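You operate a simulated robot arm through the tools that you are given. There is no shell and no other tool.

Carry out the task below with a simulated robot arm. There is one attempt and no reset: what you move stays moved.

## Task
Add one shot of blue paste to the cup, then shut it in the vacuum box and start the pump.
Fine: Bring the slide back out to lift the cup, and leave the shot dial and the other cups as they are.

It is judged by the outcome, as a careful person would: the job done as asked, and still so three seconds after it is handed in. It fails if anything else is knocked over, pushed out of place, dropped, spilled or broken.

## Robot
A 7-joint arm with a two-finger gripper, fixed in place. Base frame: the origin is at the foot of the arm, x ahead of it, y to its left, z up; the work surface is at about z = 0. Readings come in m, rad, newtons and seconds.
With the tool pointing down near the work surface it reaches from about 0.22 to 0.56 m from the base axis. Its first joint turns from -2.897 to 2.897 rad. Payload 1.2 kg.
The tool frame sits at the grasp point between the pads (the TCP): z along the fingers, y along the line on which they close. The tips reach 0.022 m beyond it. Largest opening 0.092 m; the body of the gripper starts 0.065 m behind the TCP.
Orientation is that of the tool frame in the base frame, as a unit quaternion [x, y, z, w]. With the fingers straight down and closing along the base's y, the tool's x points along the base's -x, its y along +y and its z along -z.

## Interface
- The arm moves only by the tool step_arm. Its argument "plan" is a list of rows, each a list of 7 numbers: the turn, a rotation vector about the tool's x, y, z in rad, then the shift along the tool's x, y, z in mm, then the finger opening in mm, from 0 to 92. In form: [[ax, ay, az, x, y, z, gripper], ...]. A call has 1 to 20 rows; each row shifts and turns the commanded pose from where the row before left it, along the tool's axes as they then stand. A row lasts 0.2 s, in which the tool goes at most 0.05 m and 0.15 rad; a call with a longer step from one row to the next is refused whole, and so is a gripper value outside its range. Where a pose cannot be reached the arm comes as near as it can. A force on the tool above 40 N (or 10 N above the force at the start of the call, whichever is more), or a blocked arm, ends the call early, and 0.2 s more pass. Each finger halts on what it meets, pressing with about 24 N; the grip force reading is that of the motor and also rises with nothing between the fingers. The clock runs only during rows and for 0.2 s after the last one: add rows that do not move to give the fingers time. It gives the time, the measured TCP pose, the force on the tool (base axes), the opening and the grip force at its end, in the units of the frame above (readings bear some noise), with the torque about the TCP (base axes, N m) and any sound that the robot's microphone picked up.
- Cameras (640 x 400 px; columns grow to the right, rows downward): "scene" is fixed at [0.2228, 0.501, 0.7453]; the picture's right is [-1.00, -0.09, 0.00], its down [-0.08, 0.91, -0.41] and it looks along [0.04, -0.41, -0.91] (base axes); focal length 357 px, centre (320, 200). "wrist" rides on the gripper at [0.071, 0.019, -0.102] in the tool frame; the picture's right is [-0.26, 0.97, 0.00], its down [-0.75, -0.20, -0.62] and it looks along [-0.60, -0.16, 0.78] (tool axes); focal length 280 px, centre (320, 200). There is no depth. A picture from a camera that has moved, and an enlarged one, comes with that camera's place and axes in the base frame and with its lens.
- camera(camera): a new picture of that camera. No time passes.
- close_up(camera, box): a new picture of the part [left, top, right, bottom] of that camera's present view, enlarged. No time passes.
- sign_off(): hands the job in; it is judged then, once.

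Places have to be worked out from the pictures, the camera data and where the tool is seen. Open the gripper and draw the arm clear of the work before you hand the job in, unless the task says otherwise.

The tools are called after "Request:" as a command line: name --pt "numbers of a row" for each row, then --argument value for the rest, lists and objects as JSON in quotes. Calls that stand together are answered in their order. step_arm: Moves the arm, as the interface text tells. Its arguments: {"type":"object","properties":{"plan":{"type":"array","items":{"type":"array","items":{"type":"number"}}}},"required":["plan"]} The other tools are called the same way: camera (camera) takes a picture; close_up (camera, box) takes an enlarged picture of a part of a camera's view; sign_off () hands the job in.

At the start:

```text
time_s: 0.0
tool_pos: [0.1563, 0.2942, 0.3758]
ee_rot: [0.0, 1.0, 0.0, 0.0]
contact_force: [0.1, -0.5, -0.1]
torque: [-0.02, -0.03, 0.0]
finger_gap: 0.0919
grasp_force: 0.1
```

scene: 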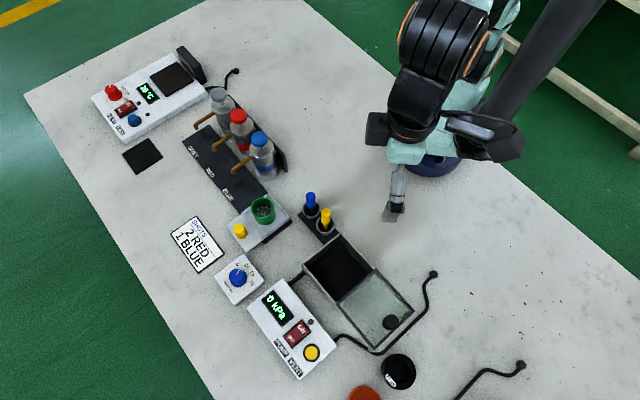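
wrist: 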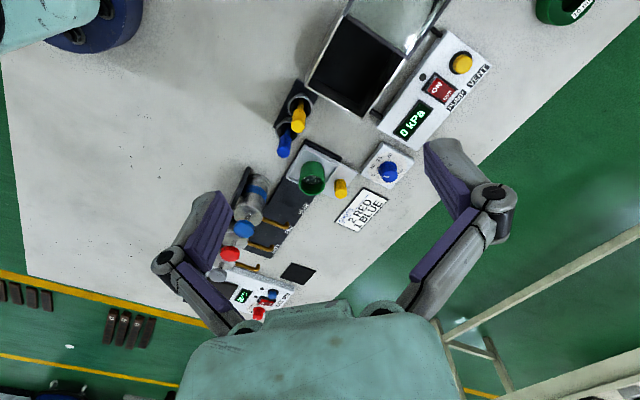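

I'll look closely at the dispenser, slide, cup, and vacuum box first, before moving anything.

Request:
close_up --camera "scene" --box '[160, 70, 320, 170]'

Request:
close_up --camera "scene" --box '[160, 170, 320, 270]'

Request:
close_up --camera "scene" --box '[220, 230, 444, 370]'

Request:
close_up --camera "scene" --box '[80, 50, 240, 150]'

Request:
close_up --camera "scene" --box '[320, 300, 480, 400]'

Request:
close_up --camera "wrist" --box '[220, 80, 420, 280]'

```text
4.00 times, centred on (240, 120) of scene
camera zoom: at [0.2228, 0.501, 0.7453], right [-1.0, -0.09, 0.0], down [-0.08, 0.91, -0.41], along [0.04, -0.41, -0.91], focal length 1427 px, centre (640, 520)
```

zoom: 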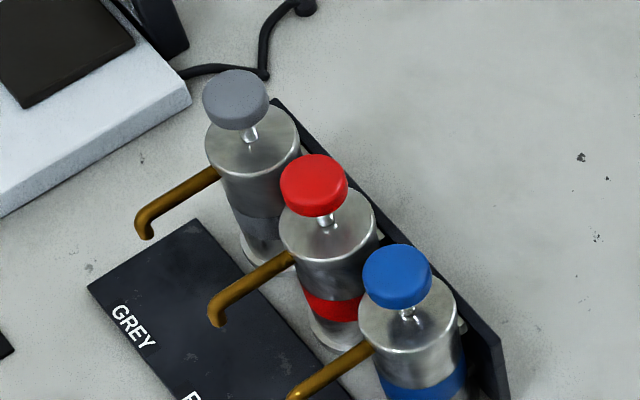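

```text
4.00 times, centred on (240, 220) of scene
camera zoom: at [0.2228, 0.501, 0.7453], right [-1.0, -0.09, 0.0], down [-0.08, 0.91, -0.41], along [0.04, -0.41, -0.91], focal length 1427 px, centre (640, 120)
```

zoom: 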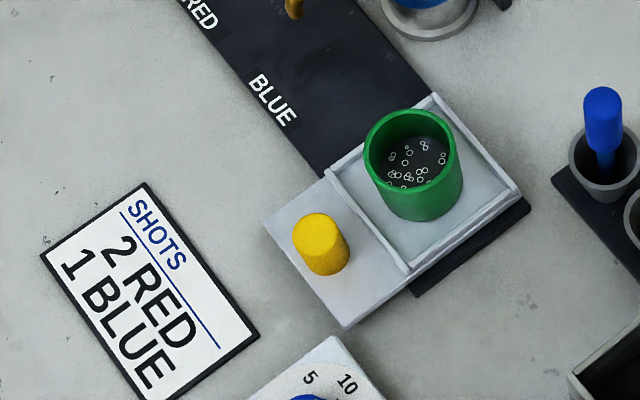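

```text
2.86 times, centred on (332, 300) of scene
camera zoom: at [0.2228, 0.501, 0.7453], right [-1.0, -0.09, 0.0], down [-0.08, 0.91, -0.41], along [0.04, -0.41, -0.91], focal length 1019 px, centre (286, -86)
```

zoom: 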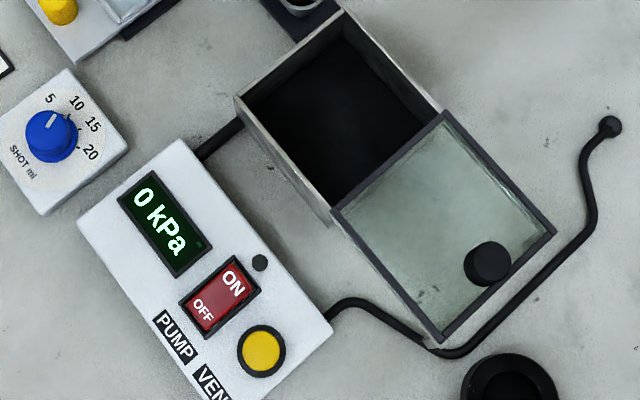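

```text
4.00 times, centred on (160, 100) of scene
camera zoom: at [0.2228, 0.501, 0.7453], right [-1.0, -0.09, 0.0], down [-0.08, 0.91, -0.41], along [0.04, -0.41, -0.91], focal length 1427 px, centre (960, 600)
```

zoom: 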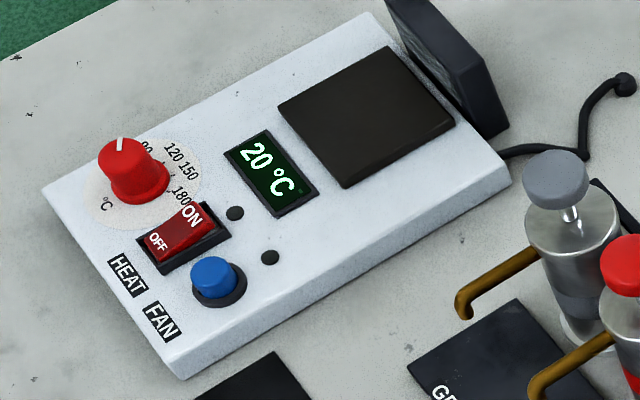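

```text
4.00 times, centred on (400, 350) of scene
camera zoom: at [0.2228, 0.501, 0.7453], right [-1.0, -0.09, 0.0], down [-0.08, 0.91, -0.41], along [0.04, -0.41, -0.91], focal length 1427 px, centre (0, -400)
```

zoom: 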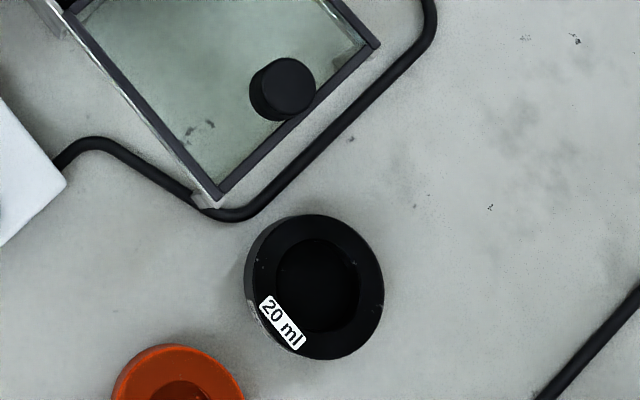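

```text
2.00 times, centred on (320, 180) of wrist
camera zoom: at [0.0855, 0.3159, 0.4762], right [0.26, 0.97, 0.0], down [0.75, -0.2, 0.62], along [0.6, -0.16, -0.78], focal length 561 px, centre (320, 240)
```

zoom: 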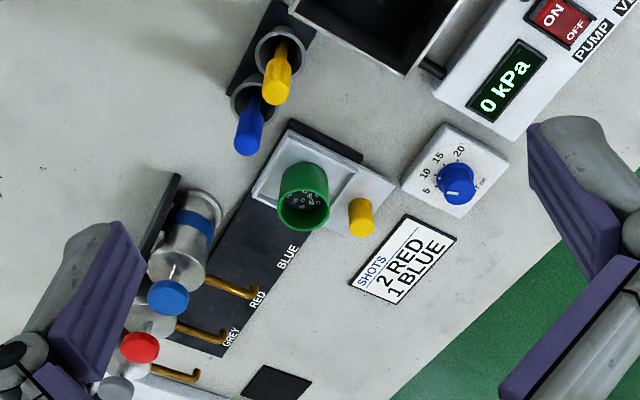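

The cup sits on the slide's tray, parked off the blue end of the rail. The rail and the vacuum box both run at about 45° to the base axes. I'll turn the gripper 45° while it is high up so it lines up with them, then look again with the wrist camera.

Request:
step_arm --pt "0 0 -0.1309 0 0 0 92" --pt "0 0 -0.1309 0 0 0 92" --pt "0 0 -0.1309 0 0 0 92" --pt "0 0 -0.1309 0 0 0 92" --pt "0 0 -0.1309 0 0 0 92" --pt "0 0 -0.1309 0 0 0 92" --pt "0 0 0 0 0 0 92"

Request:
camera --camera "wrist"

Request:
camera --camera "scene"

```text
time_s: 1.6
tool_pos: [0.1544, 0.2935, 0.3748]
ee_rot: [-0.384, 0.924, -0.001, 0.0]
contact_force: [0.4, 0.0, -0.3]
torque: [0.03, 0.02, -0.02]
finger_gap: 0.0922
grasp_force: 0.1
```

```text
taken
camera wrist: at [0.0924, 0.2602, 0.4763], right [-0.5, 0.87, 0.0], down [0.68, 0.39, 0.62], along [0.54, 0.31, -0.78], focal length 280 px, centre (320, 200)
```

wrist: 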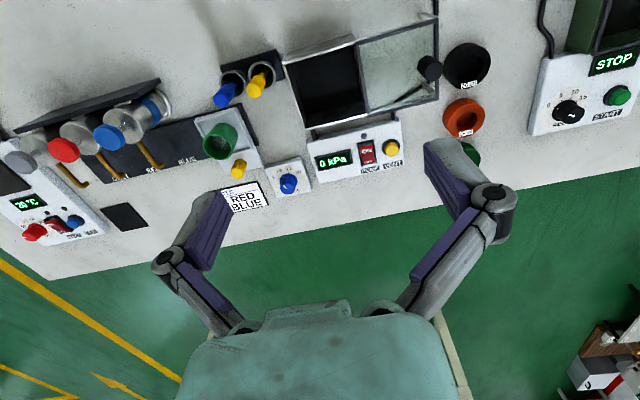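

```text
taken
```

scene: 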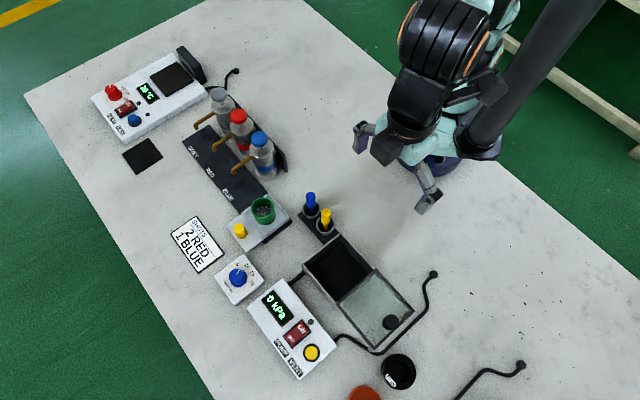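

The wrist view now lines up with the stations. I'll enlarge the vacuum box, the slide, and the pumps in it.

Request:
close_up --camera "wrist" --box '[270, 10, 510, 160]'

Request:
close_up --camera "wrist" --box '[170, 50, 330, 210]'

Request:
close_up --camera "wrist" --box '[0, 70, 240, 220]'

```text
2.67 times, centred on (390, 85) of wrist
camera zoom: at [0.0924, 0.2602, 0.4763], right [-0.5, 0.87, 0.0], down [0.68, 0.39, 0.62], along [0.54, 0.31, -0.78], focal length 748 px, centre (133, 507)
```

zoom: 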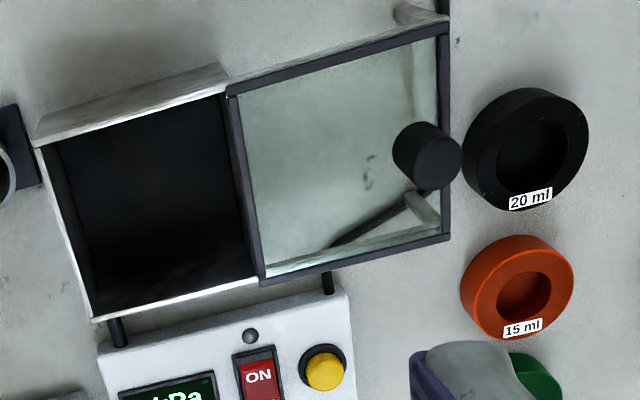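

```text
2.50 times, centred on (250, 130) of wrist
camera zoom: at [0.0924, 0.2602, 0.4763], right [-0.5, 0.87, 0.0], down [0.68, 0.39, 0.62], along [0.54, 0.31, -0.78], focal length 701 px, centre (495, 375)
```

zoom: 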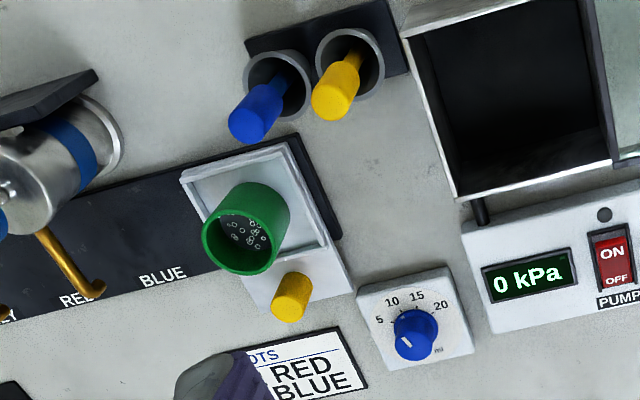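

```text
2.67 times, centred on (120, 145) of wrist
camera zoom: at [0.0924, 0.2602, 0.4763], right [-0.5, 0.87, 0.0], down [0.68, 0.39, 0.62], along [0.54, 0.31, -0.78], focal length 748 px, centre (853, 347)
```

zoom: 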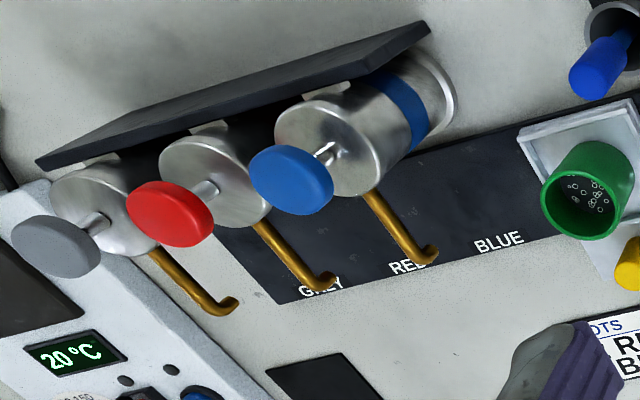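

I estimate the slide's yellow knob is near [0.42, 0.26], and the cup rim near [0.373, 0.219, 0.053]. I'll move to about 0.2 m above the knob, staying clear of everything, to refine those positions.

Request:
step_arm --pt "0 0 0 -20 -26 20 92" --pt "0 0 0 -20 -26 20 92" --pt "0 0 0 -20 -26 20 92" --pt "0 0 0 -20 -26 20 92" --pt "0 0 0 -20 -26 20 92" --pt "0 0 0 -20 -26 20 92" --pt "0 0 0 -20 -26 20 92" --pt "0 0 0 -20 -27 20 92" --pt "0 0 0 0 0 0 92"

Request:
camera --camera "wrist"

Request:
camera --camera "scene"

```text
time_s: 3.6
tool_pos: [0.4161, 0.2608, 0.2132]
ee_rot: [-0.382, 0.924, 0.0, 0.0]
contact_force: [0.2, 0.9, 0.0]
torque: [-0.01, 0.02, -0.04]
finger_gap: 0.092
grasp_force: 0.0
```

```text
taken
camera wrist: at [0.3536, 0.2248, 0.316], right [-0.5, 0.87, 0.0], down [0.68, 0.39, 0.63], along [0.54, 0.31, -0.78], focal length 280 px, centre (320, 200)
```

wrist: 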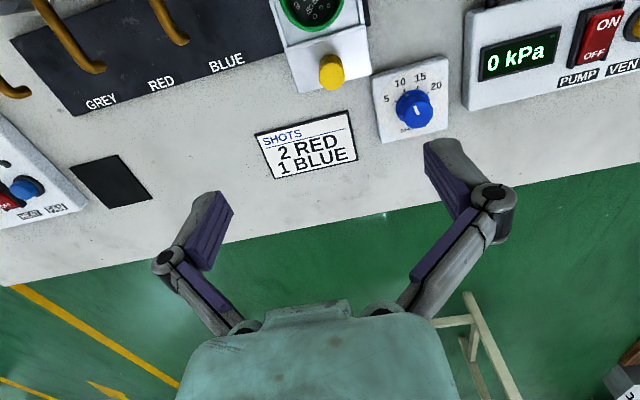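

```text
taken
```

scene: 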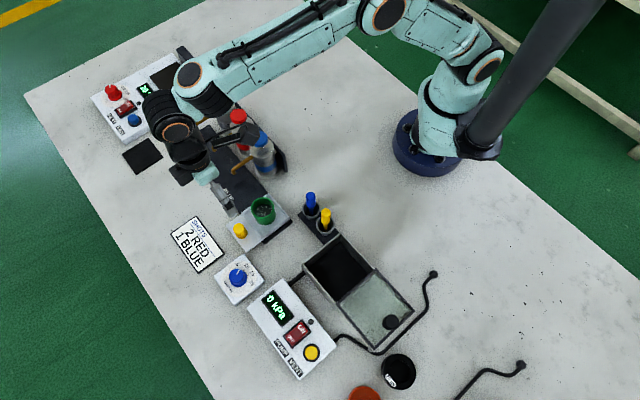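

The knob top appears to be near [0.407, 0.266, 0.05], and the blue spout tip is about 94 mm up the rail from the cup. I'll descend part way and correct the centring over the knob.

Request:
step_arm --pt "0 0 0 3 9 20 92" --pt "0 0 0 0 0 25 92" --pt "0 0 0 0 0 25 92" --pt "0 0 0 0 0 25 92" --pt "0 0 0 0 0 0 92"

Request:
camera --camera "wrist"

Request:
close_up --camera "scene" --box '[160, 130, 320, 270]'

```text
time_s: 4.8
tool_pos: [0.4071, 0.2638, 0.1185]
ee_rot: [-0.382, 0.924, 0.0, 0.001]
contact_force: [0.1, -0.9, -0.6]
torque: [-0.01, -0.03, 0.0]
finger_gap: 0.0918
grasp_force: 0.1
```

```text
taken
camera wrist: at [0.3448, 0.2296, 0.2201], right [-0.5, 0.87, 0.0], down [0.68, 0.39, 0.62], along [0.54, 0.31, -0.78], focal length 280 px, centre (320, 200)
```

wrist: 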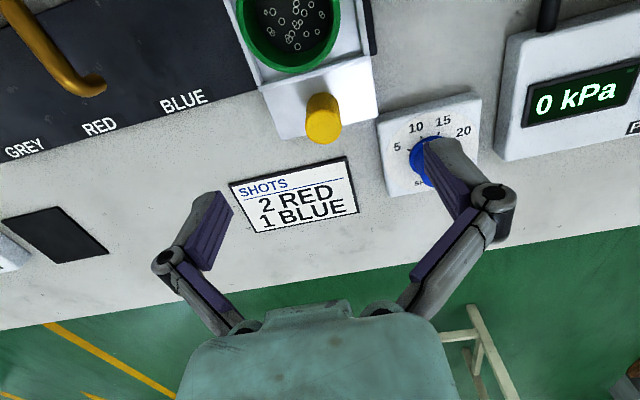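

```text
2.86 times, centred on (240, 200) of scene
camera zoom: at [0.2228, 0.501, 0.7453], right [-1.0, -0.09, 0.0], down [-0.08, 0.91, -0.41], along [0.04, -0.41, -0.91], focal length 1019 px, centre (549, 200)
```

zoom: 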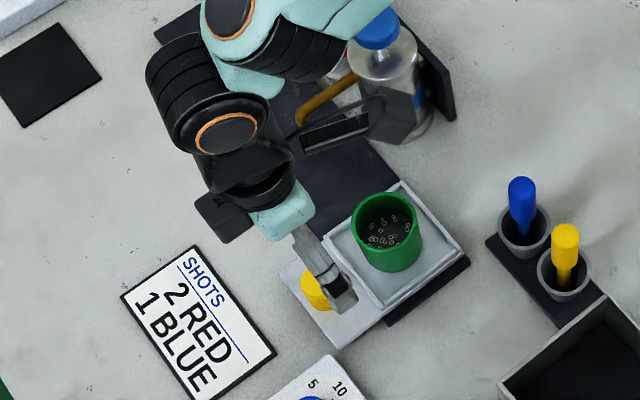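

The gripper is over the knob. I'll enlarge the wrist view around the knob and the tray to find the exact centre.

Request:
close_up --camera "wrist" --box '[220, 0, 420, 200]'

Request:
close_up --camera "wrist" --box '[0, 0, 240, 150]'

```text
2.00 times, centred on (320, 100) of wrist
camera zoom: at [0.3448, 0.2296, 0.2201], right [-0.5, 0.87, 0.0], down [0.68, 0.39, 0.62], along [0.54, 0.31, -0.78], focal length 561 px, centre (320, 400)
```

zoom: 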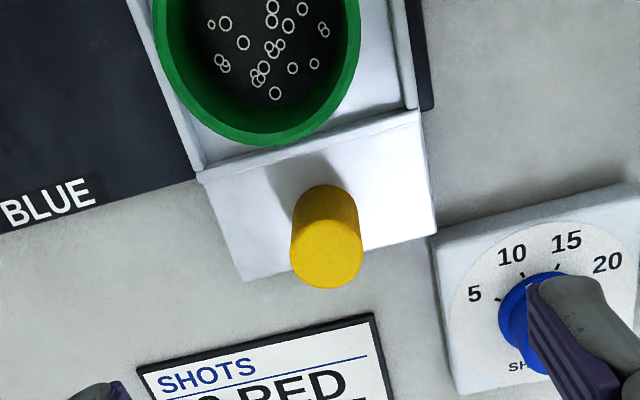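

```text
2.67 times, centred on (120, 75) of wrist
camera zoom: at [0.3448, 0.2296, 0.2201], right [-0.5, 0.87, 0.0], down [0.68, 0.39, 0.62], along [0.54, 0.31, -0.78], focal length 748 px, centre (853, 533)
```

zoom: 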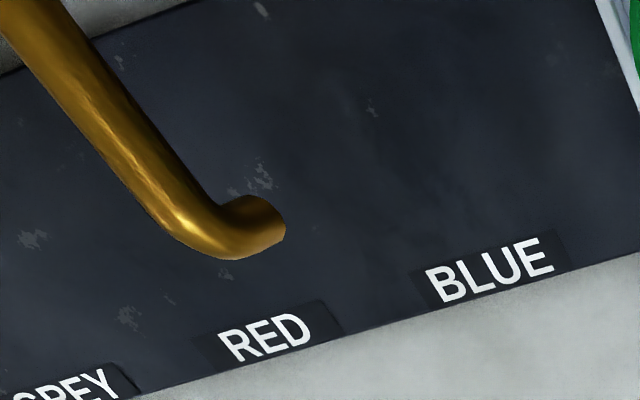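

The knob is about 22 mm wide, running from roughly z = 0.025 to 0.056, and it is 2 mm to the +y side of my tool axis. I'll narrow the fingers to 44 mm so they miss the dial, then lower them around the knob.

Request:
step_arm --pt "0 0 0 -0.5 2.1 0 44" --pt "0 0 0 0 0 0 44" --pt "0 0 0 0 0 20 44" --pt "0 0 0 0 0 20 44" --pt "0 0 0 0 0 15 44" --pt "0 0 0 0 0 0 44"

Request:
camera --camera "wrist"

Request:
close_up --camera "scene" --box '[180, 150, 308, 230]'

```text
time_s: 6.2
tool_pos: [0.4062, 0.2665, 0.0639]
ee_rot: [-0.383, 0.924, 0.0, 0.0]
contact_force: [-0.1, -0.5, -0.8]
torque: [0.0, 0.0, 0.01]
finger_gap: 0.0439
grasp_force: 0.1
```

```text
taken
camera wrist: at [0.344, 0.2319, 0.1661], right [-0.5, 0.87, 0.0], down [0.68, 0.39, 0.63], along [0.54, 0.31, -0.78], focal length 280 px, centre (320, 200)
```

wrist: 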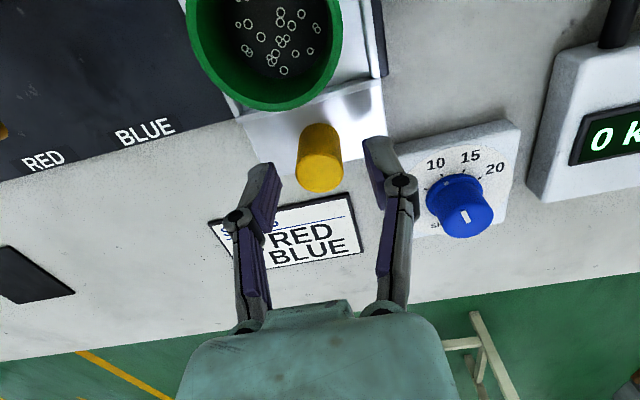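

```text
5.00 times, centred on (244, 190) of scene
camera zoom: at [0.2228, 0.501, 0.7453], right [-1.0, -0.09, 0.0], down [-0.08, 0.91, -0.41], along [0.04, -0.41, -0.91], focal length 1784 px, centre (700, 250)
```

zoom: 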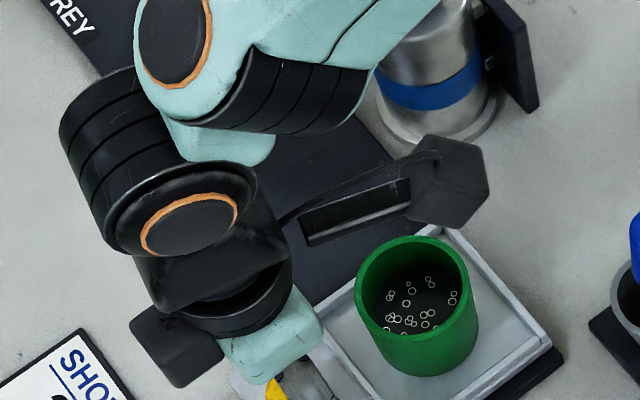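

The knob is centred between the fingers. I'll lower 8 mm more and close on it.

Request:
step_arm --pt "0 0 0 0 0 8 44" --pt "0 0 0 0 0 0 44" --pt "0 0 0 0 0 0 15" --pt "0 0 0 0 0 0 15" --pt "0 0 0 0 0 0 15"

Request:
camera --camera "wrist"

```text
time_s: 7.4
tool_pos: [0.4066, 0.2648, 0.0564]
ee_rot: [-0.382, 0.924, -0.001, 0.001]
contact_force: [4.1, -6.6, 7.7]
torque: [-0.15, -0.04, -0.04]
finger_gap: 0.0237
grasp_force: 28.1
```

```text
taken
camera wrist: at [0.3442, 0.2314, 0.1582], right [-0.5, 0.87, 0.0], down [0.68, 0.39, 0.63], along [0.54, 0.31, -0.78], focal length 280 px, centre (320, 200)
```

wrist: 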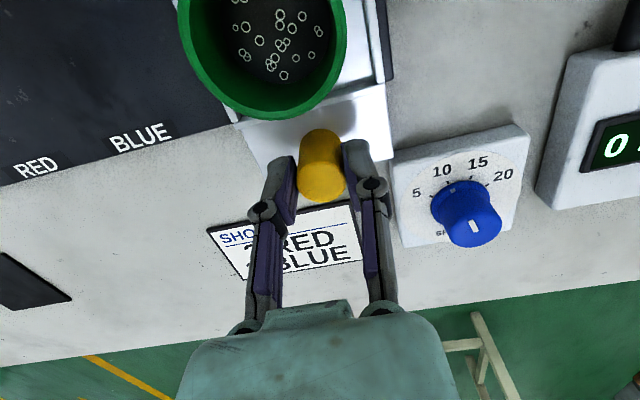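

The knob is gripped (gap 23.7 mm, 28 N). I'll slide gently toward the blue station, starting with a short test pull.

Request:
step_arm --pt "0 0 0 0 -4 0 15" --pt "0 0 0 0 -5 0 15" --pt "0 0 0 0 -5 0 15" --pt "0 0 0 0 -6 0 15"

Request:
camera --camera "wrist"

```text
time_s: 8.4
tool_pos: [0.4207, 0.2532, 0.0554]
ee_rot: [-0.383, 0.924, 0.0, 0.001]
contact_force: [-2.5, 0.0, 10.1]
torque: [0.07, -0.22, 0.05]
finger_gap: 0.0235
grasp_force: 27.6
```

```text
taken
camera wrist: at [0.3585, 0.2173, 0.1581], right [-0.5, 0.87, 0.0], down [0.68, 0.39, 0.63], along [0.54, 0.31, -0.78], focal length 280 px, centre (320, 200)
```

wrist: 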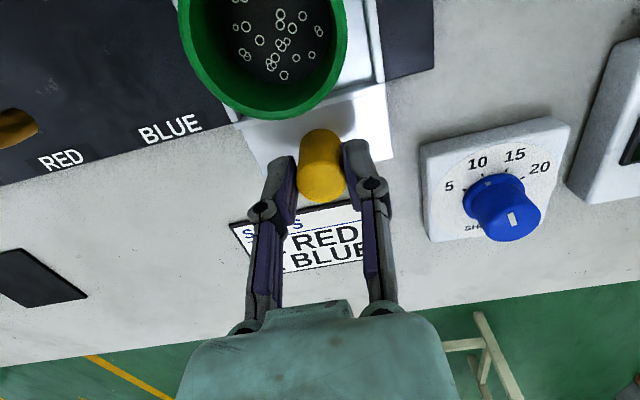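

The slide follows freely. I'll go on about 55 mm at the same speed and then check the cup against the spout.

Request:
step_arm --pt "0 0 0 0 -6 0 15" --pt "0 0 0 0 -7 0 15" --pt "0 0 0 0 -7 0 15" --pt "0 0 0 0 -7 0 15" --pt "0 0 0 0 -7 0 15" --pt "0 0 0 0 -7 0 15" --pt "0 0 0 0 -7 0 15" --pt "0 0 0 0 -7 0 15" --pt "0 0 0 0 0 0 15"

Request:
camera --camera "wrist"

Request:
close_up --camera "scene" --box '[160, 110, 320, 230]'

```text
time_s: 10.4
tool_pos: [0.4606, 0.2128, 0.056]
ee_rot: [-0.383, 0.924, 0.0, 0.001]
contact_force: [6.7, 7.9, 6.5]
torque: [0.08, -0.07, 0.03]
finger_gap: 0.0238
grasp_force: 28.5
```

```text
taken
camera wrist: at [0.397, 0.1784, 0.158], right [-0.5, 0.87, 0.0], down [0.68, 0.39, 0.63], along [0.54, 0.31, -0.78], focal length 280 px, centre (320, 200)
```

wrist: 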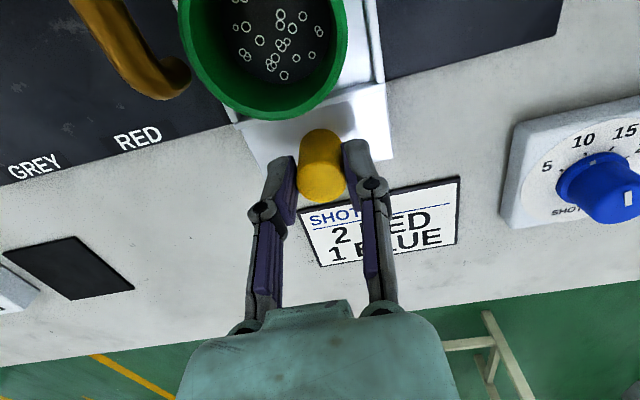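

```text
3.33 times, centred on (240, 170) of scene
camera zoom: at [0.2228, 0.501, 0.7453], right [-1.0, -0.09, 0.0], down [-0.08, 0.91, -0.41], along [0.04, -0.41, -0.91], focal length 1189 px, centre (587, 300)
```

zoom: 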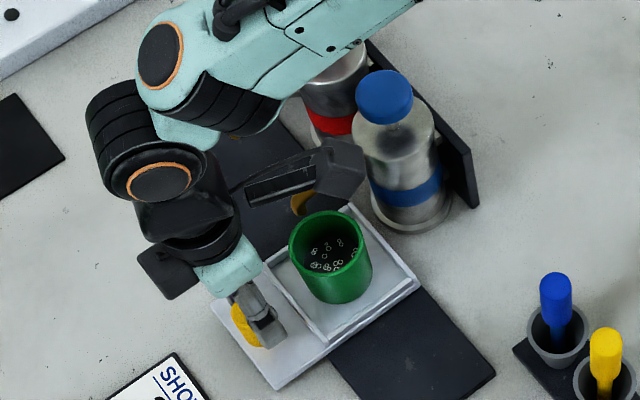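

The slide has moved 75 mm and the spout tip is still about 22 mm ahead of the cup centre, in line with the BLUE label. I'll finish that distance slowly.

Request:
step_arm --pt "0 0 0 0 -6 0 15" --pt "0 0 0 0 -6 0 15" --pt "0 0 0 0 -6 0 15" --pt "0 0 0 0 -4 0 15" --pt "0 0 0 0 0 0 15"

Request:
camera --camera "wrist"

Request:
close_up --camera "scene" --box '[160, 110, 320, 230]'

```text
time_s: 11.6
tool_pos: [0.4747, 0.1983, 0.055]
ee_rot: [-0.382, 0.924, 0.001, 0.001]
contact_force: [13.2, 10.2, 2.8]
torque: [0.37, -0.31, 0.04]
finger_gap: 0.0235
grasp_force: 28.3
```

```text
taken
camera wrist: at [0.4127, 0.1627, 0.158], right [-0.5, 0.87, 0.0], down [0.68, 0.39, 0.63], along [0.54, 0.31, -0.78], focal length 280 px, centre (320, 200)
```

wrist: 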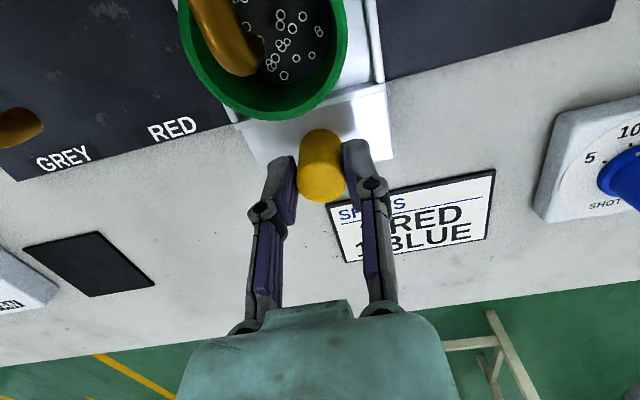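

```text
3.33 times, centred on (240, 170) of scene
camera zoom: at [0.2228, 0.501, 0.7453], right [-1.0, -0.09, 0.0], down [-0.08, 0.91, -0.41], along [0.04, -0.41, -0.91], focal length 1189 px, centre (587, 300)
```

zoom: 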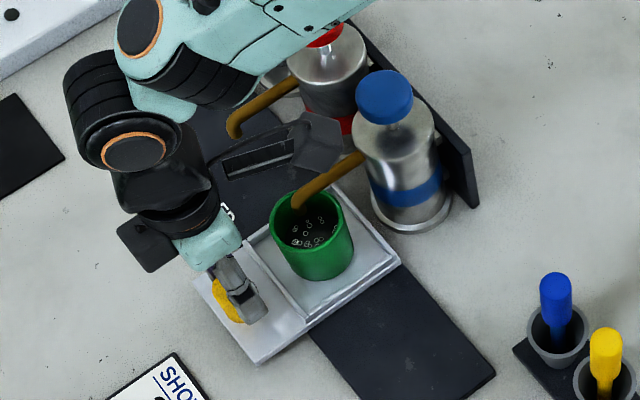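

The cup is under the blue spout, which sits a few mm past its centre. A side force of about 16 N has built up across the rail. I'll go 4 mm further while easing 1 mm outward to relieve it.

Request:
step_arm --pt "0 0 0 -0.7 -2 0 15" --pt "0 0 0 -0.7 -2 0 15" --pt "0 0 0 0 0 0 15"

Request:
close_up --camera "scene" --box '[200, 140, 264, 180]'

Request:
close_up --camera "wrist" --box '[160, 0, 400, 150]'

```text
time_s: 12.4
tool_pos: [0.4786, 0.194, 0.0554]
ee_rot: [-0.382, 0.924, -0.001, -0.003]
contact_force: [-8.6, -4.6, 17.3]
torque: [-0.08, 0.24, 0.02]
finger_gap: 0.0237
grasp_force: 27.7
```

```text
10.00 times, centred on (232, 160) of scene
camera zoom: at [0.2228, 0.501, 0.7453], right [-1.0, -0.09, 0.0], down [-0.08, 0.91, -0.41], along [0.04, -0.41, -0.91], focal length 3568 px, centre (1200, 600)
```

zoom: 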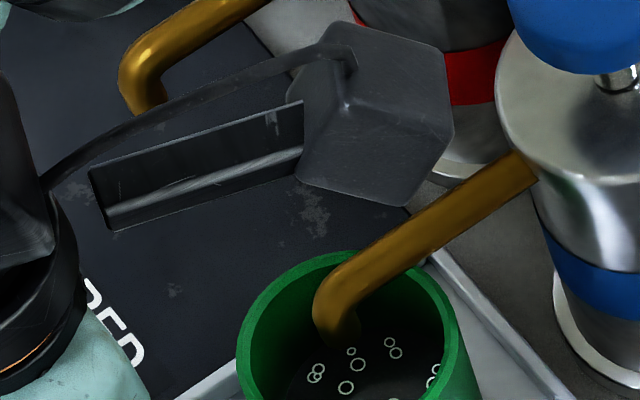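

```text
2.67 times, centred on (280, 75) of wrist
camera zoom: at [0.4162, 0.1603, 0.1584], right [-0.5, 0.87, 0.0], down [0.68, 0.39, 0.62], along [0.54, 0.31, -0.78], focal length 748 px, centre (427, 533)
```

zoom: 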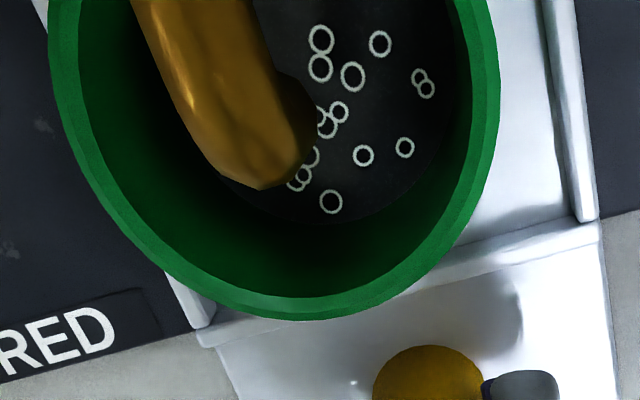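

The 10x views show the slide about 5 mm past centre now. I'll bring it back 5 mm and relax the residual side and vertical forces.

Request:
step_arm --pt "0 0 0 0.2 2.5 -0.3 15" --pt "0 0 0 0.2 2.5 -0.3 15" --pt "0 0 0 0 0 0 15"

Request:
close_up --camera "scene" --box '[200, 140, 264, 180]'

Request:
close_up --camera "wrist" --box '[160, 0, 400, 150]'

```text
time_s: 13.2
tool_pos: [0.4752, 0.1978, 0.0567]
ee_rot: [-0.382, 0.924, -0.001, -0.002]
contact_force: [-6.8, -11.1, 5.5]
torque: [0.03, -0.21, -0.13]
finger_gap: 0.0236
grasp_force: 28.0
```

```text
10.00 times, centred on (232, 160) of scene
camera zoom: at [0.2228, 0.501, 0.7453], right [-1.0, -0.09, 0.0], down [-0.08, 0.91, -0.41], along [0.04, -0.41, -0.91], focal length 3568 px, centre (1200, 600)
```

zoom: 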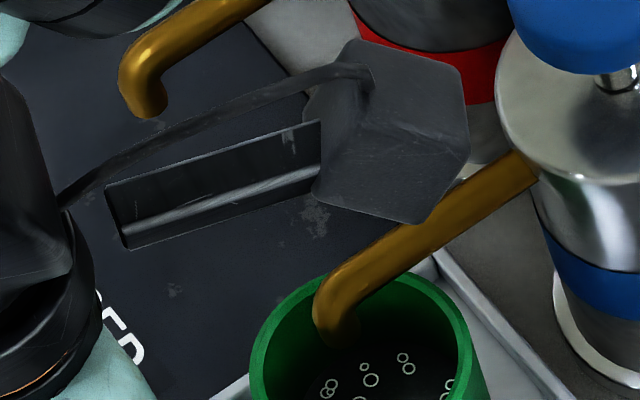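

```text
2.67 times, centred on (280, 75) of wrist
camera zoom: at [0.4124, 0.1639, 0.1581], right [-0.5, 0.87, 0.0], down [0.68, 0.39, 0.62], along [0.54, 0.31, -0.78], focal length 748 px, centre (427, 533)
```

zoom: 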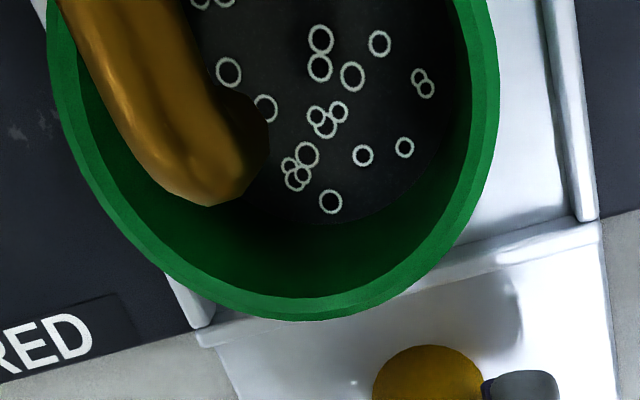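

The spout tip is now centred over the cup in both views. I'll release the knob and rise straight up.

Request:
step_arm --pt "0 0 0 0 0 0 30" --pt "0 0 0 0 0 0 44" --pt "0 0 0 0 0 -10 44" --pt "0 0 0 0 0 -30 44" --pt "0 0 0 0 0 -40 44" --pt "0 0 0 0 0 -40 44" --pt "0 0 0 0 0 -20 44" --pt "0 0 0 0 0 0 44"

Request:
camera --camera "wrist"

Request:
close_up --camera "scene" --box '[160, 80, 320, 180]'

```text
time_s: 15.0
tool_pos: [0.4759, 0.1982, 0.1966]
ee_rot: [-0.383, 0.924, 0.0, 0.0]
contact_force: [-0.3, 0.2, -0.1]
torque: [-0.01, 0.0, 0.0]
finger_gap: 0.0439
grasp_force: 0.1
```

```text
taken
camera wrist: at [0.4128, 0.1641, 0.2986], right [-0.5, 0.87, 0.0], down [0.68, 0.39, 0.63], along [0.54, 0.31, -0.78], focal length 280 px, centre (320, 200)
```

wrist: 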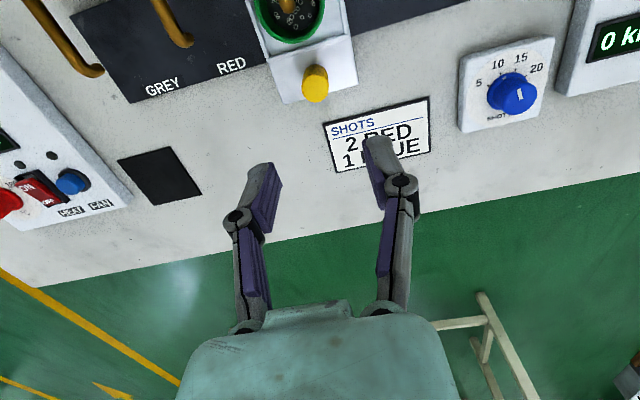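

```text
4.00 times, centred on (240, 130) of scene
camera zoom: at [0.2228, 0.501, 0.7453], right [-1.0, -0.09, 0.0], down [-0.08, 0.91, -0.41], along [0.04, -0.41, -0.91], focal length 1427 px, centre (640, 480)
```

zoom: 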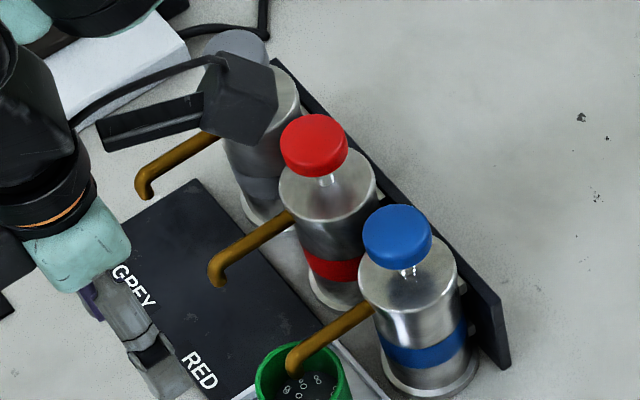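

The cup stays under the spout. Next is the blue plunger, which I put at roughly [0.387, 0.094, 0.122]. I'll move over it at a safe height and close the fingers so they can press.

Request:
step_arm --pt "0 0 0 0 0 -35 44" --pt "0 0 0 30 -2 0 30" --pt "0 0 0 35 -3 0 10" --pt "0 0 0 35 -3 0 0" --pt "0 0 0 36 -3 0 0" --pt "0 0 0 0 0 0 0" --pt "0 0 0 0 0 0 0"

Request:
camera --camera "wrist"

Request:
close_up --camera "wrist" --box '[220, 50, 420, 200]'

Request:
camera --camera "scene"

```text
time_s: 16.6
tool_pos: [0.3869, 0.0939, 0.2317]
ee_rot: [-0.382, 0.924, 0.0, -0.001]
contact_force: [0.2, 0.4, -0.4]
torque: [0.03, 0.0, -0.03]
finger_gap: 0.0002
grasp_force: 23.9
```

```text
taken
camera wrist: at [0.3246, 0.0604, 0.3339], right [-0.5, 0.87, 0.0], down [0.68, 0.39, 0.63], along [0.54, 0.31, -0.78], focal length 280 px, centre (320, 200)
```

wrist: 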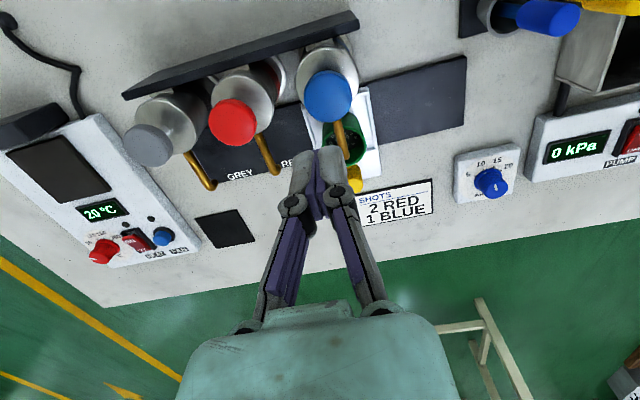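

```text
2.67 times, centred on (320, 125) of wrist
camera zoom: at [0.3246, 0.0604, 0.3339], right [-0.5, 0.87, 0.0], down [0.68, 0.39, 0.63], along [0.54, 0.31, -0.78], focal length 748 px, centre (320, 400)
```

zoom: 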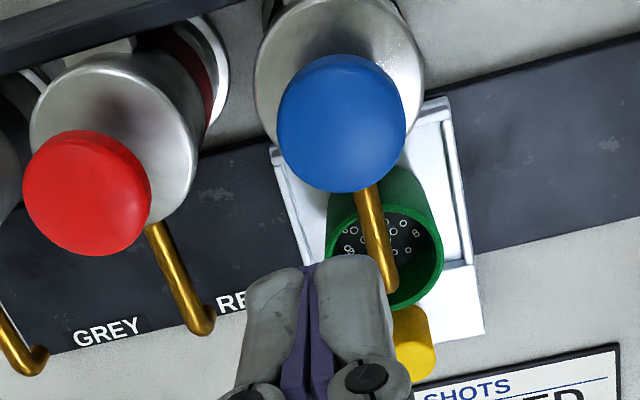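

```text
taken
```

scene: 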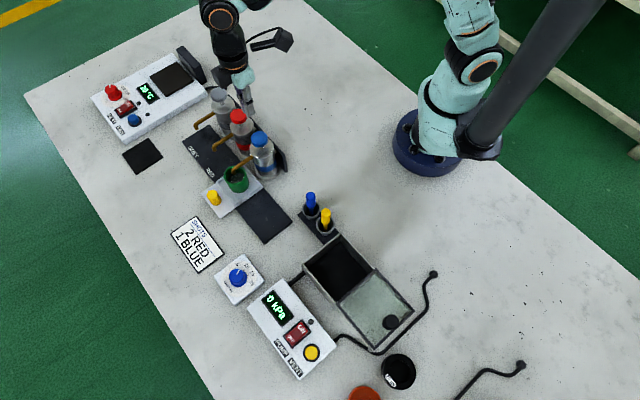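

The tool axis sits about 7 mm to the −y side of the plunger cap's centre. I'll shift +6.8 mm along tool y and lower to just above the cap.

Request:
step_arm --pt "0 0 0 0 6.8 20 0" --pt "0 0 0 0 0 25 0" --pt "0 0 0 0 0 20 0" --pt "0 0 0 0 0 5 0" --pt "0 0 0 0 0 0 0"

Request:
camera --camera "wrist"

Request:
close_up --camera "wrist" --box '[220, 50, 420, 200]'

Request:
close_up --camera "scene" --box '[200, 90, 328, 190]'

```text
time_s: 17.8
tool_pos: [0.382, 0.0983, 0.1603]
ee_rot: [-0.383, 0.924, 0.0, 0.0]
contact_force: [0.3, 0.3, -0.3]
torque: [0.0, 0.01, -0.01]
finger_gap: 0.0001
grasp_force: 23.7
```

```text
taken
camera wrist: at [0.3189, 0.0646, 0.2632], right [-0.5, 0.87, 0.0], down [0.68, 0.39, 0.62], along [0.54, 0.31, -0.78], focal length 280 px, centre (320, 200)
```

wrist: 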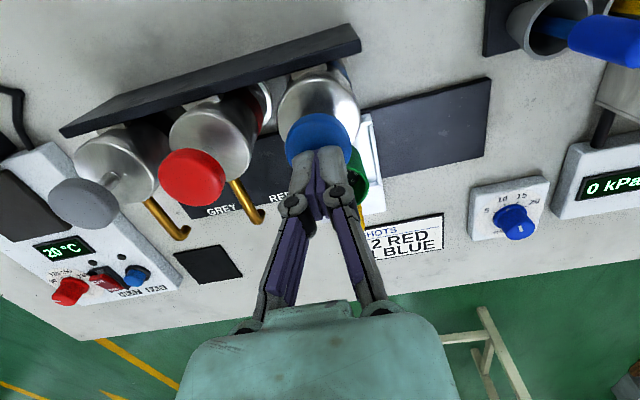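

```text
2.67 times, centred on (320, 125) of wrist
camera zoom: at [0.3189, 0.0646, 0.2632], right [-0.5, 0.87, 0.0], down [0.68, 0.39, 0.62], along [0.54, 0.31, -0.78], focal length 748 px, centre (320, 400)
```

zoom: 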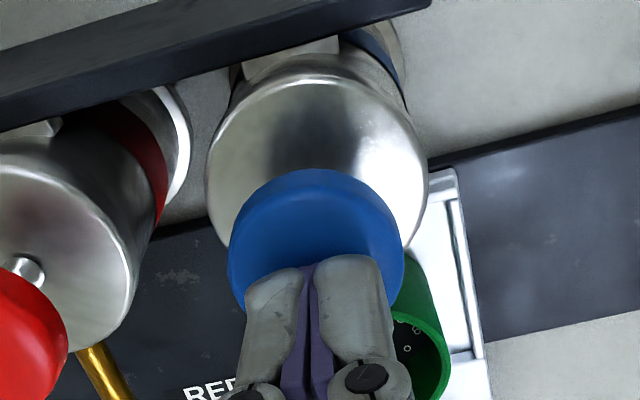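

```text
4.00 times, centred on (264, 140) of scene
camera zoom: at [0.2228, 0.501, 0.7453], right [-1.0, -0.09, 0.0], down [-0.08, 0.91, -0.41], along [0.04, -0.41, -0.91], focal length 1427 px, centre (544, 440)
```

zoom: 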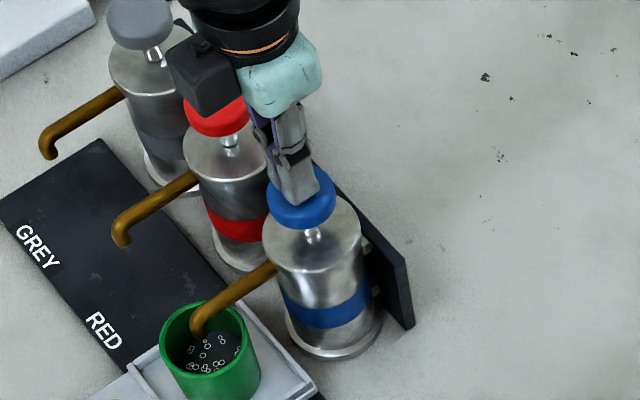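

The fingers are centred over the blue cap, about 16 mm above it. I'll descend to contact and watch the force.

Request:
step_arm --pt "0 0 0 0 0 6 0" --pt "0 0 0 0 0 5 0" --pt "0 0 0 0 0 3 0" --pt "0 0 0 0 0 2 0" --pt "0 0 0 0 0 2 0"

Request:
close_up --camera "scene" --box '[200, 90, 328, 190]'

```text
time_s: 19.0
tool_pos: [0.3815, 0.0991, 0.1435]
ee_rot: [-0.383, 0.924, 0.0, 0.0]
contact_force: [-3.0, -2.9, 6.8]
torque: [-0.04, 0.05, 0.01]
finger_gap: 0.0058
grasp_force: 28.3
```

```text
4.00 times, centred on (264, 140) of scene
camera zoom: at [0.2228, 0.501, 0.7453], right [-1.0, -0.09, 0.0], down [-0.08, 0.91, -0.41], along [0.04, -0.41, -0.91], focal length 1427 px, centre (544, 440)
```

zoom: 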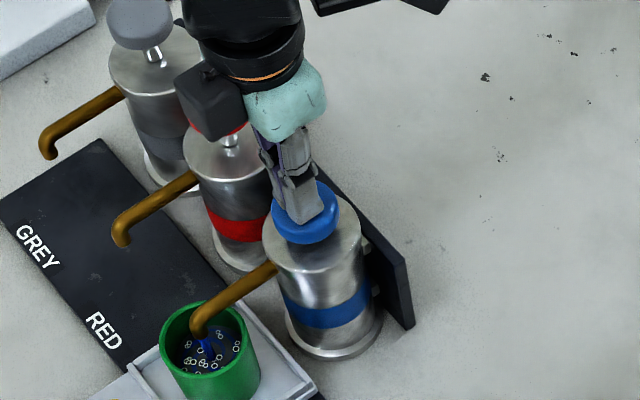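

The cap is going down at about 7 N and blue paste is flowing into the cup. I'll keep going in the same press, without releasing, to complete the full stroke.

Request:
step_arm --pt "0 0 0 0 0 2 0" --pt "0 0 0 0 0 2 0" --pt "0 0 0 0 0 2 0"

Request:
close_up --camera "scene" --box '[200, 90, 328, 190]'

Request:
close_up --camera "wrist" --box '[220, 80, 420, 230]'

```text
time_s: 19.8
tool_pos: [0.381, 0.1001, 0.1389]
ee_rot: [-0.382, 0.924, -0.001, 0.001]
contact_force: [-7.3, -5.1, 21.6]
torque: [-0.11, 0.16, -0.01]
finger_gap: 0.006
grasp_force: 27.7
```

```text
4.00 times, centred on (264, 140) of scene
camera zoom: at [0.2228, 0.501, 0.7453], right [-1.0, -0.09, 0.0], down [-0.08, 0.91, -0.41], along [0.04, -0.41, -0.91], focal length 1427 px, centre (544, 440)
```

zoom: 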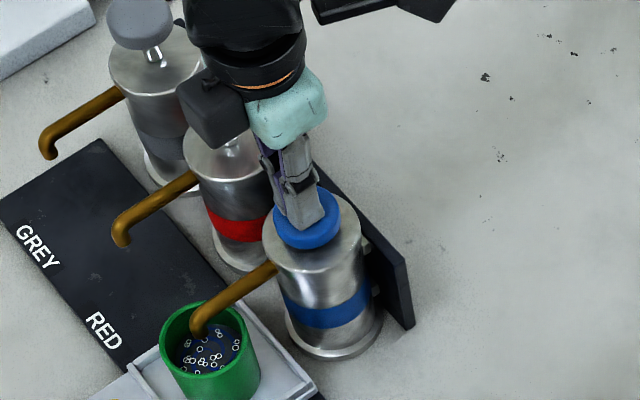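

```text
2.67 times, centred on (320, 155) of wrist
camera zoom: at [0.3194, 0.0652, 0.2405], right [-0.5, 0.87, 0.0], down [0.68, 0.39, 0.63], along [0.54, 0.31, -0.78], focal length 748 px, centre (320, 320)
```

zoom: 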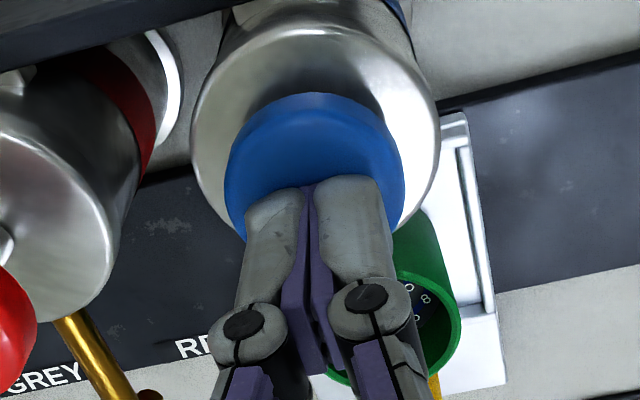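

The force has risen to 22 N, so the plunger is at its stop, and the stream has ended with blue in the cup. That is one shot. I'll lift straight off in one smooth move.

Request:
step_arm --pt "0 0 0 0 0 -15 0" --pt "0 0 0 0 0 -30 0" --pt "0 0 0 0 0 -40 0" --pt "0 0 0 0 0 -30 0" --pt "0 0 0 0 0 0 0"

Request:
close_up --camera "scene" --box '[200, 90, 328, 190]'

Request:
camera --camera "wrist"

```text
time_s: 21.0
tool_pos: [0.3823, 0.098, 0.2541]
ee_rot: [-0.383, 0.924, -0.001, 0.0]
contact_force: [0.3, 0.6, -0.1]
torque: [-0.01, 0.03, 0.0]
finger_gap: 0.0
grasp_force: 27.6
```

```text
4.00 times, centred on (264, 140) of scene
camera zoom: at [0.2228, 0.501, 0.7453], right [-1.0, -0.09, 0.0], down [-0.08, 0.91, -0.41], along [0.04, -0.41, -0.91], focal length 1427 px, centre (544, 440)
```

zoom: 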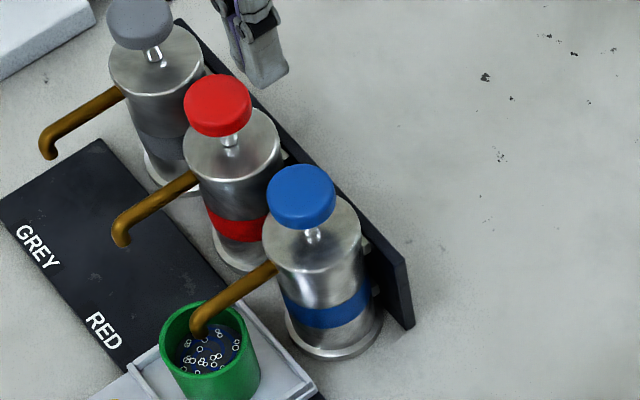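

```text
taken
camera wrist: at [0.3192, 0.0646, 0.3551], right [-0.5, 0.87, 0.0], down [0.68, 0.39, 0.63], along [0.54, 0.31, -0.78], focal length 280 px, centre (320, 200)
```

wrist: 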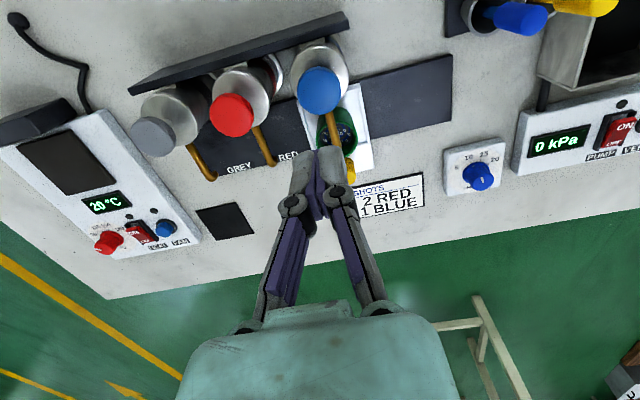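

The plunger sprang back and a single shot is in the cup. I'll return to above the slide knob by retracing the move, opening the fingers to 44 mm.

Request:
step_arm --pt "0 0 0 -34 1 0 20" --pt "0 0 0 -34 1 0 44" --pt "0 0 0 -34 1 0 44" --pt "0 0 0 -33.3 1.2 0 44" --pt "0 0 0 0 0 40 44" --pt "0 0 0 0 0 40 44" --pt "0 0 0 0 0 40 44" --pt "0 0 0 0 0 0 44"

Request:
camera --camera "wrist"

```text
time_s: 22.8
tool_pos: [0.4742, 0.1973, 0.1326]
ee_rot: [-0.383, 0.924, 0.0, -0.001]
contact_force: [0.1, -0.2, 0.3]
torque: [0.01, 0.01, 0.0]
finger_gap: 0.0439
grasp_force: 0.0
```

```text
taken
camera wrist: at [0.4115, 0.1632, 0.2342], right [-0.5, 0.87, 0.0], down [0.68, 0.39, 0.63], along [0.54, 0.31, -0.78], focal length 280 px, centre (320, 200)
```

wrist: 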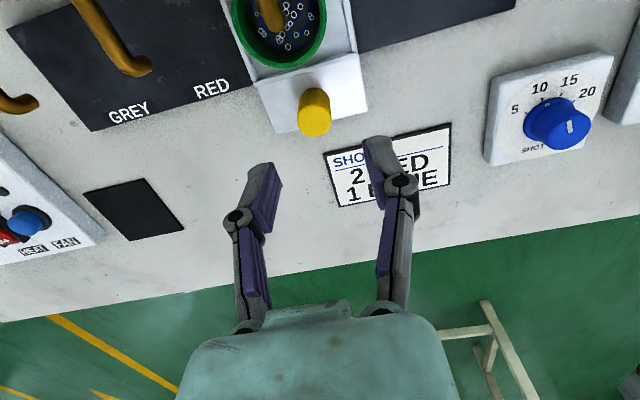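

The knob is about 3 mm to the −y side, so the slide settled slightly after release. I'll correct for that, lower around the knob, and grip it.

Request:
step_arm --pt "0 0 0 0 -3.2 25 44" --pt "0 0 0 0 0 25 44" --pt "0 0 0 0 0 20 44" --pt "0 0 0 0 0 6 44" --pt "0 0 0 0 0 0 44"

Request:
camera --camera "wrist"

```text
time_s: 24.0
tool_pos: [0.4774, 0.1955, 0.0562]
ee_rot: [-0.382, 0.924, 0.001, -0.001]
contact_force: [-0.2, 0.6, 0.2]
torque: [0.01, -0.01, 0.04]
finger_gap: 0.0442
grasp_force: 0.1
```

```text
taken
camera wrist: at [0.4141, 0.1613, 0.1586], right [-0.5, 0.87, 0.0], down [0.68, 0.39, 0.63], along [0.54, 0.31, -0.78], focal length 280 px, centre (320, 200)
```

wrist: 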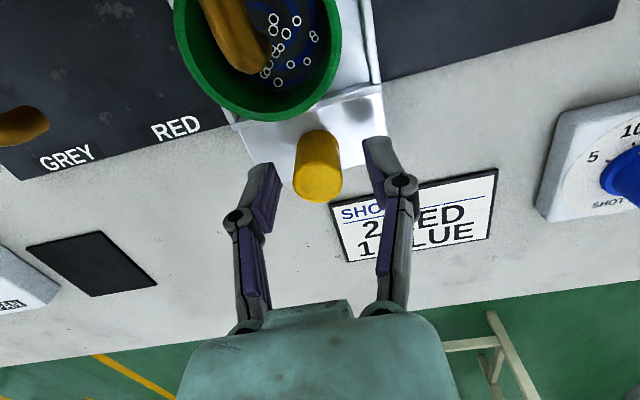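

The knob is centred to within about 1 mm. I'll close on it, then slide it back out.

Request:
step_arm --pt "0 0 0 0 -1 0 15" --pt "0 0 0 0 0 0 15" --pt "0 0 0 0 0 0 15"

```text
time_s: 24.8
tool_pos: [0.4778, 0.1947, 0.0575]
ee_rot: [-0.382, 0.924, 0.0, 0.0]
contact_force: [-7.8, -4.8, 16.0]
torque: [-0.16, 0.2, 0.01]
finger_gap: 0.0237
grasp_force: 28.3
```

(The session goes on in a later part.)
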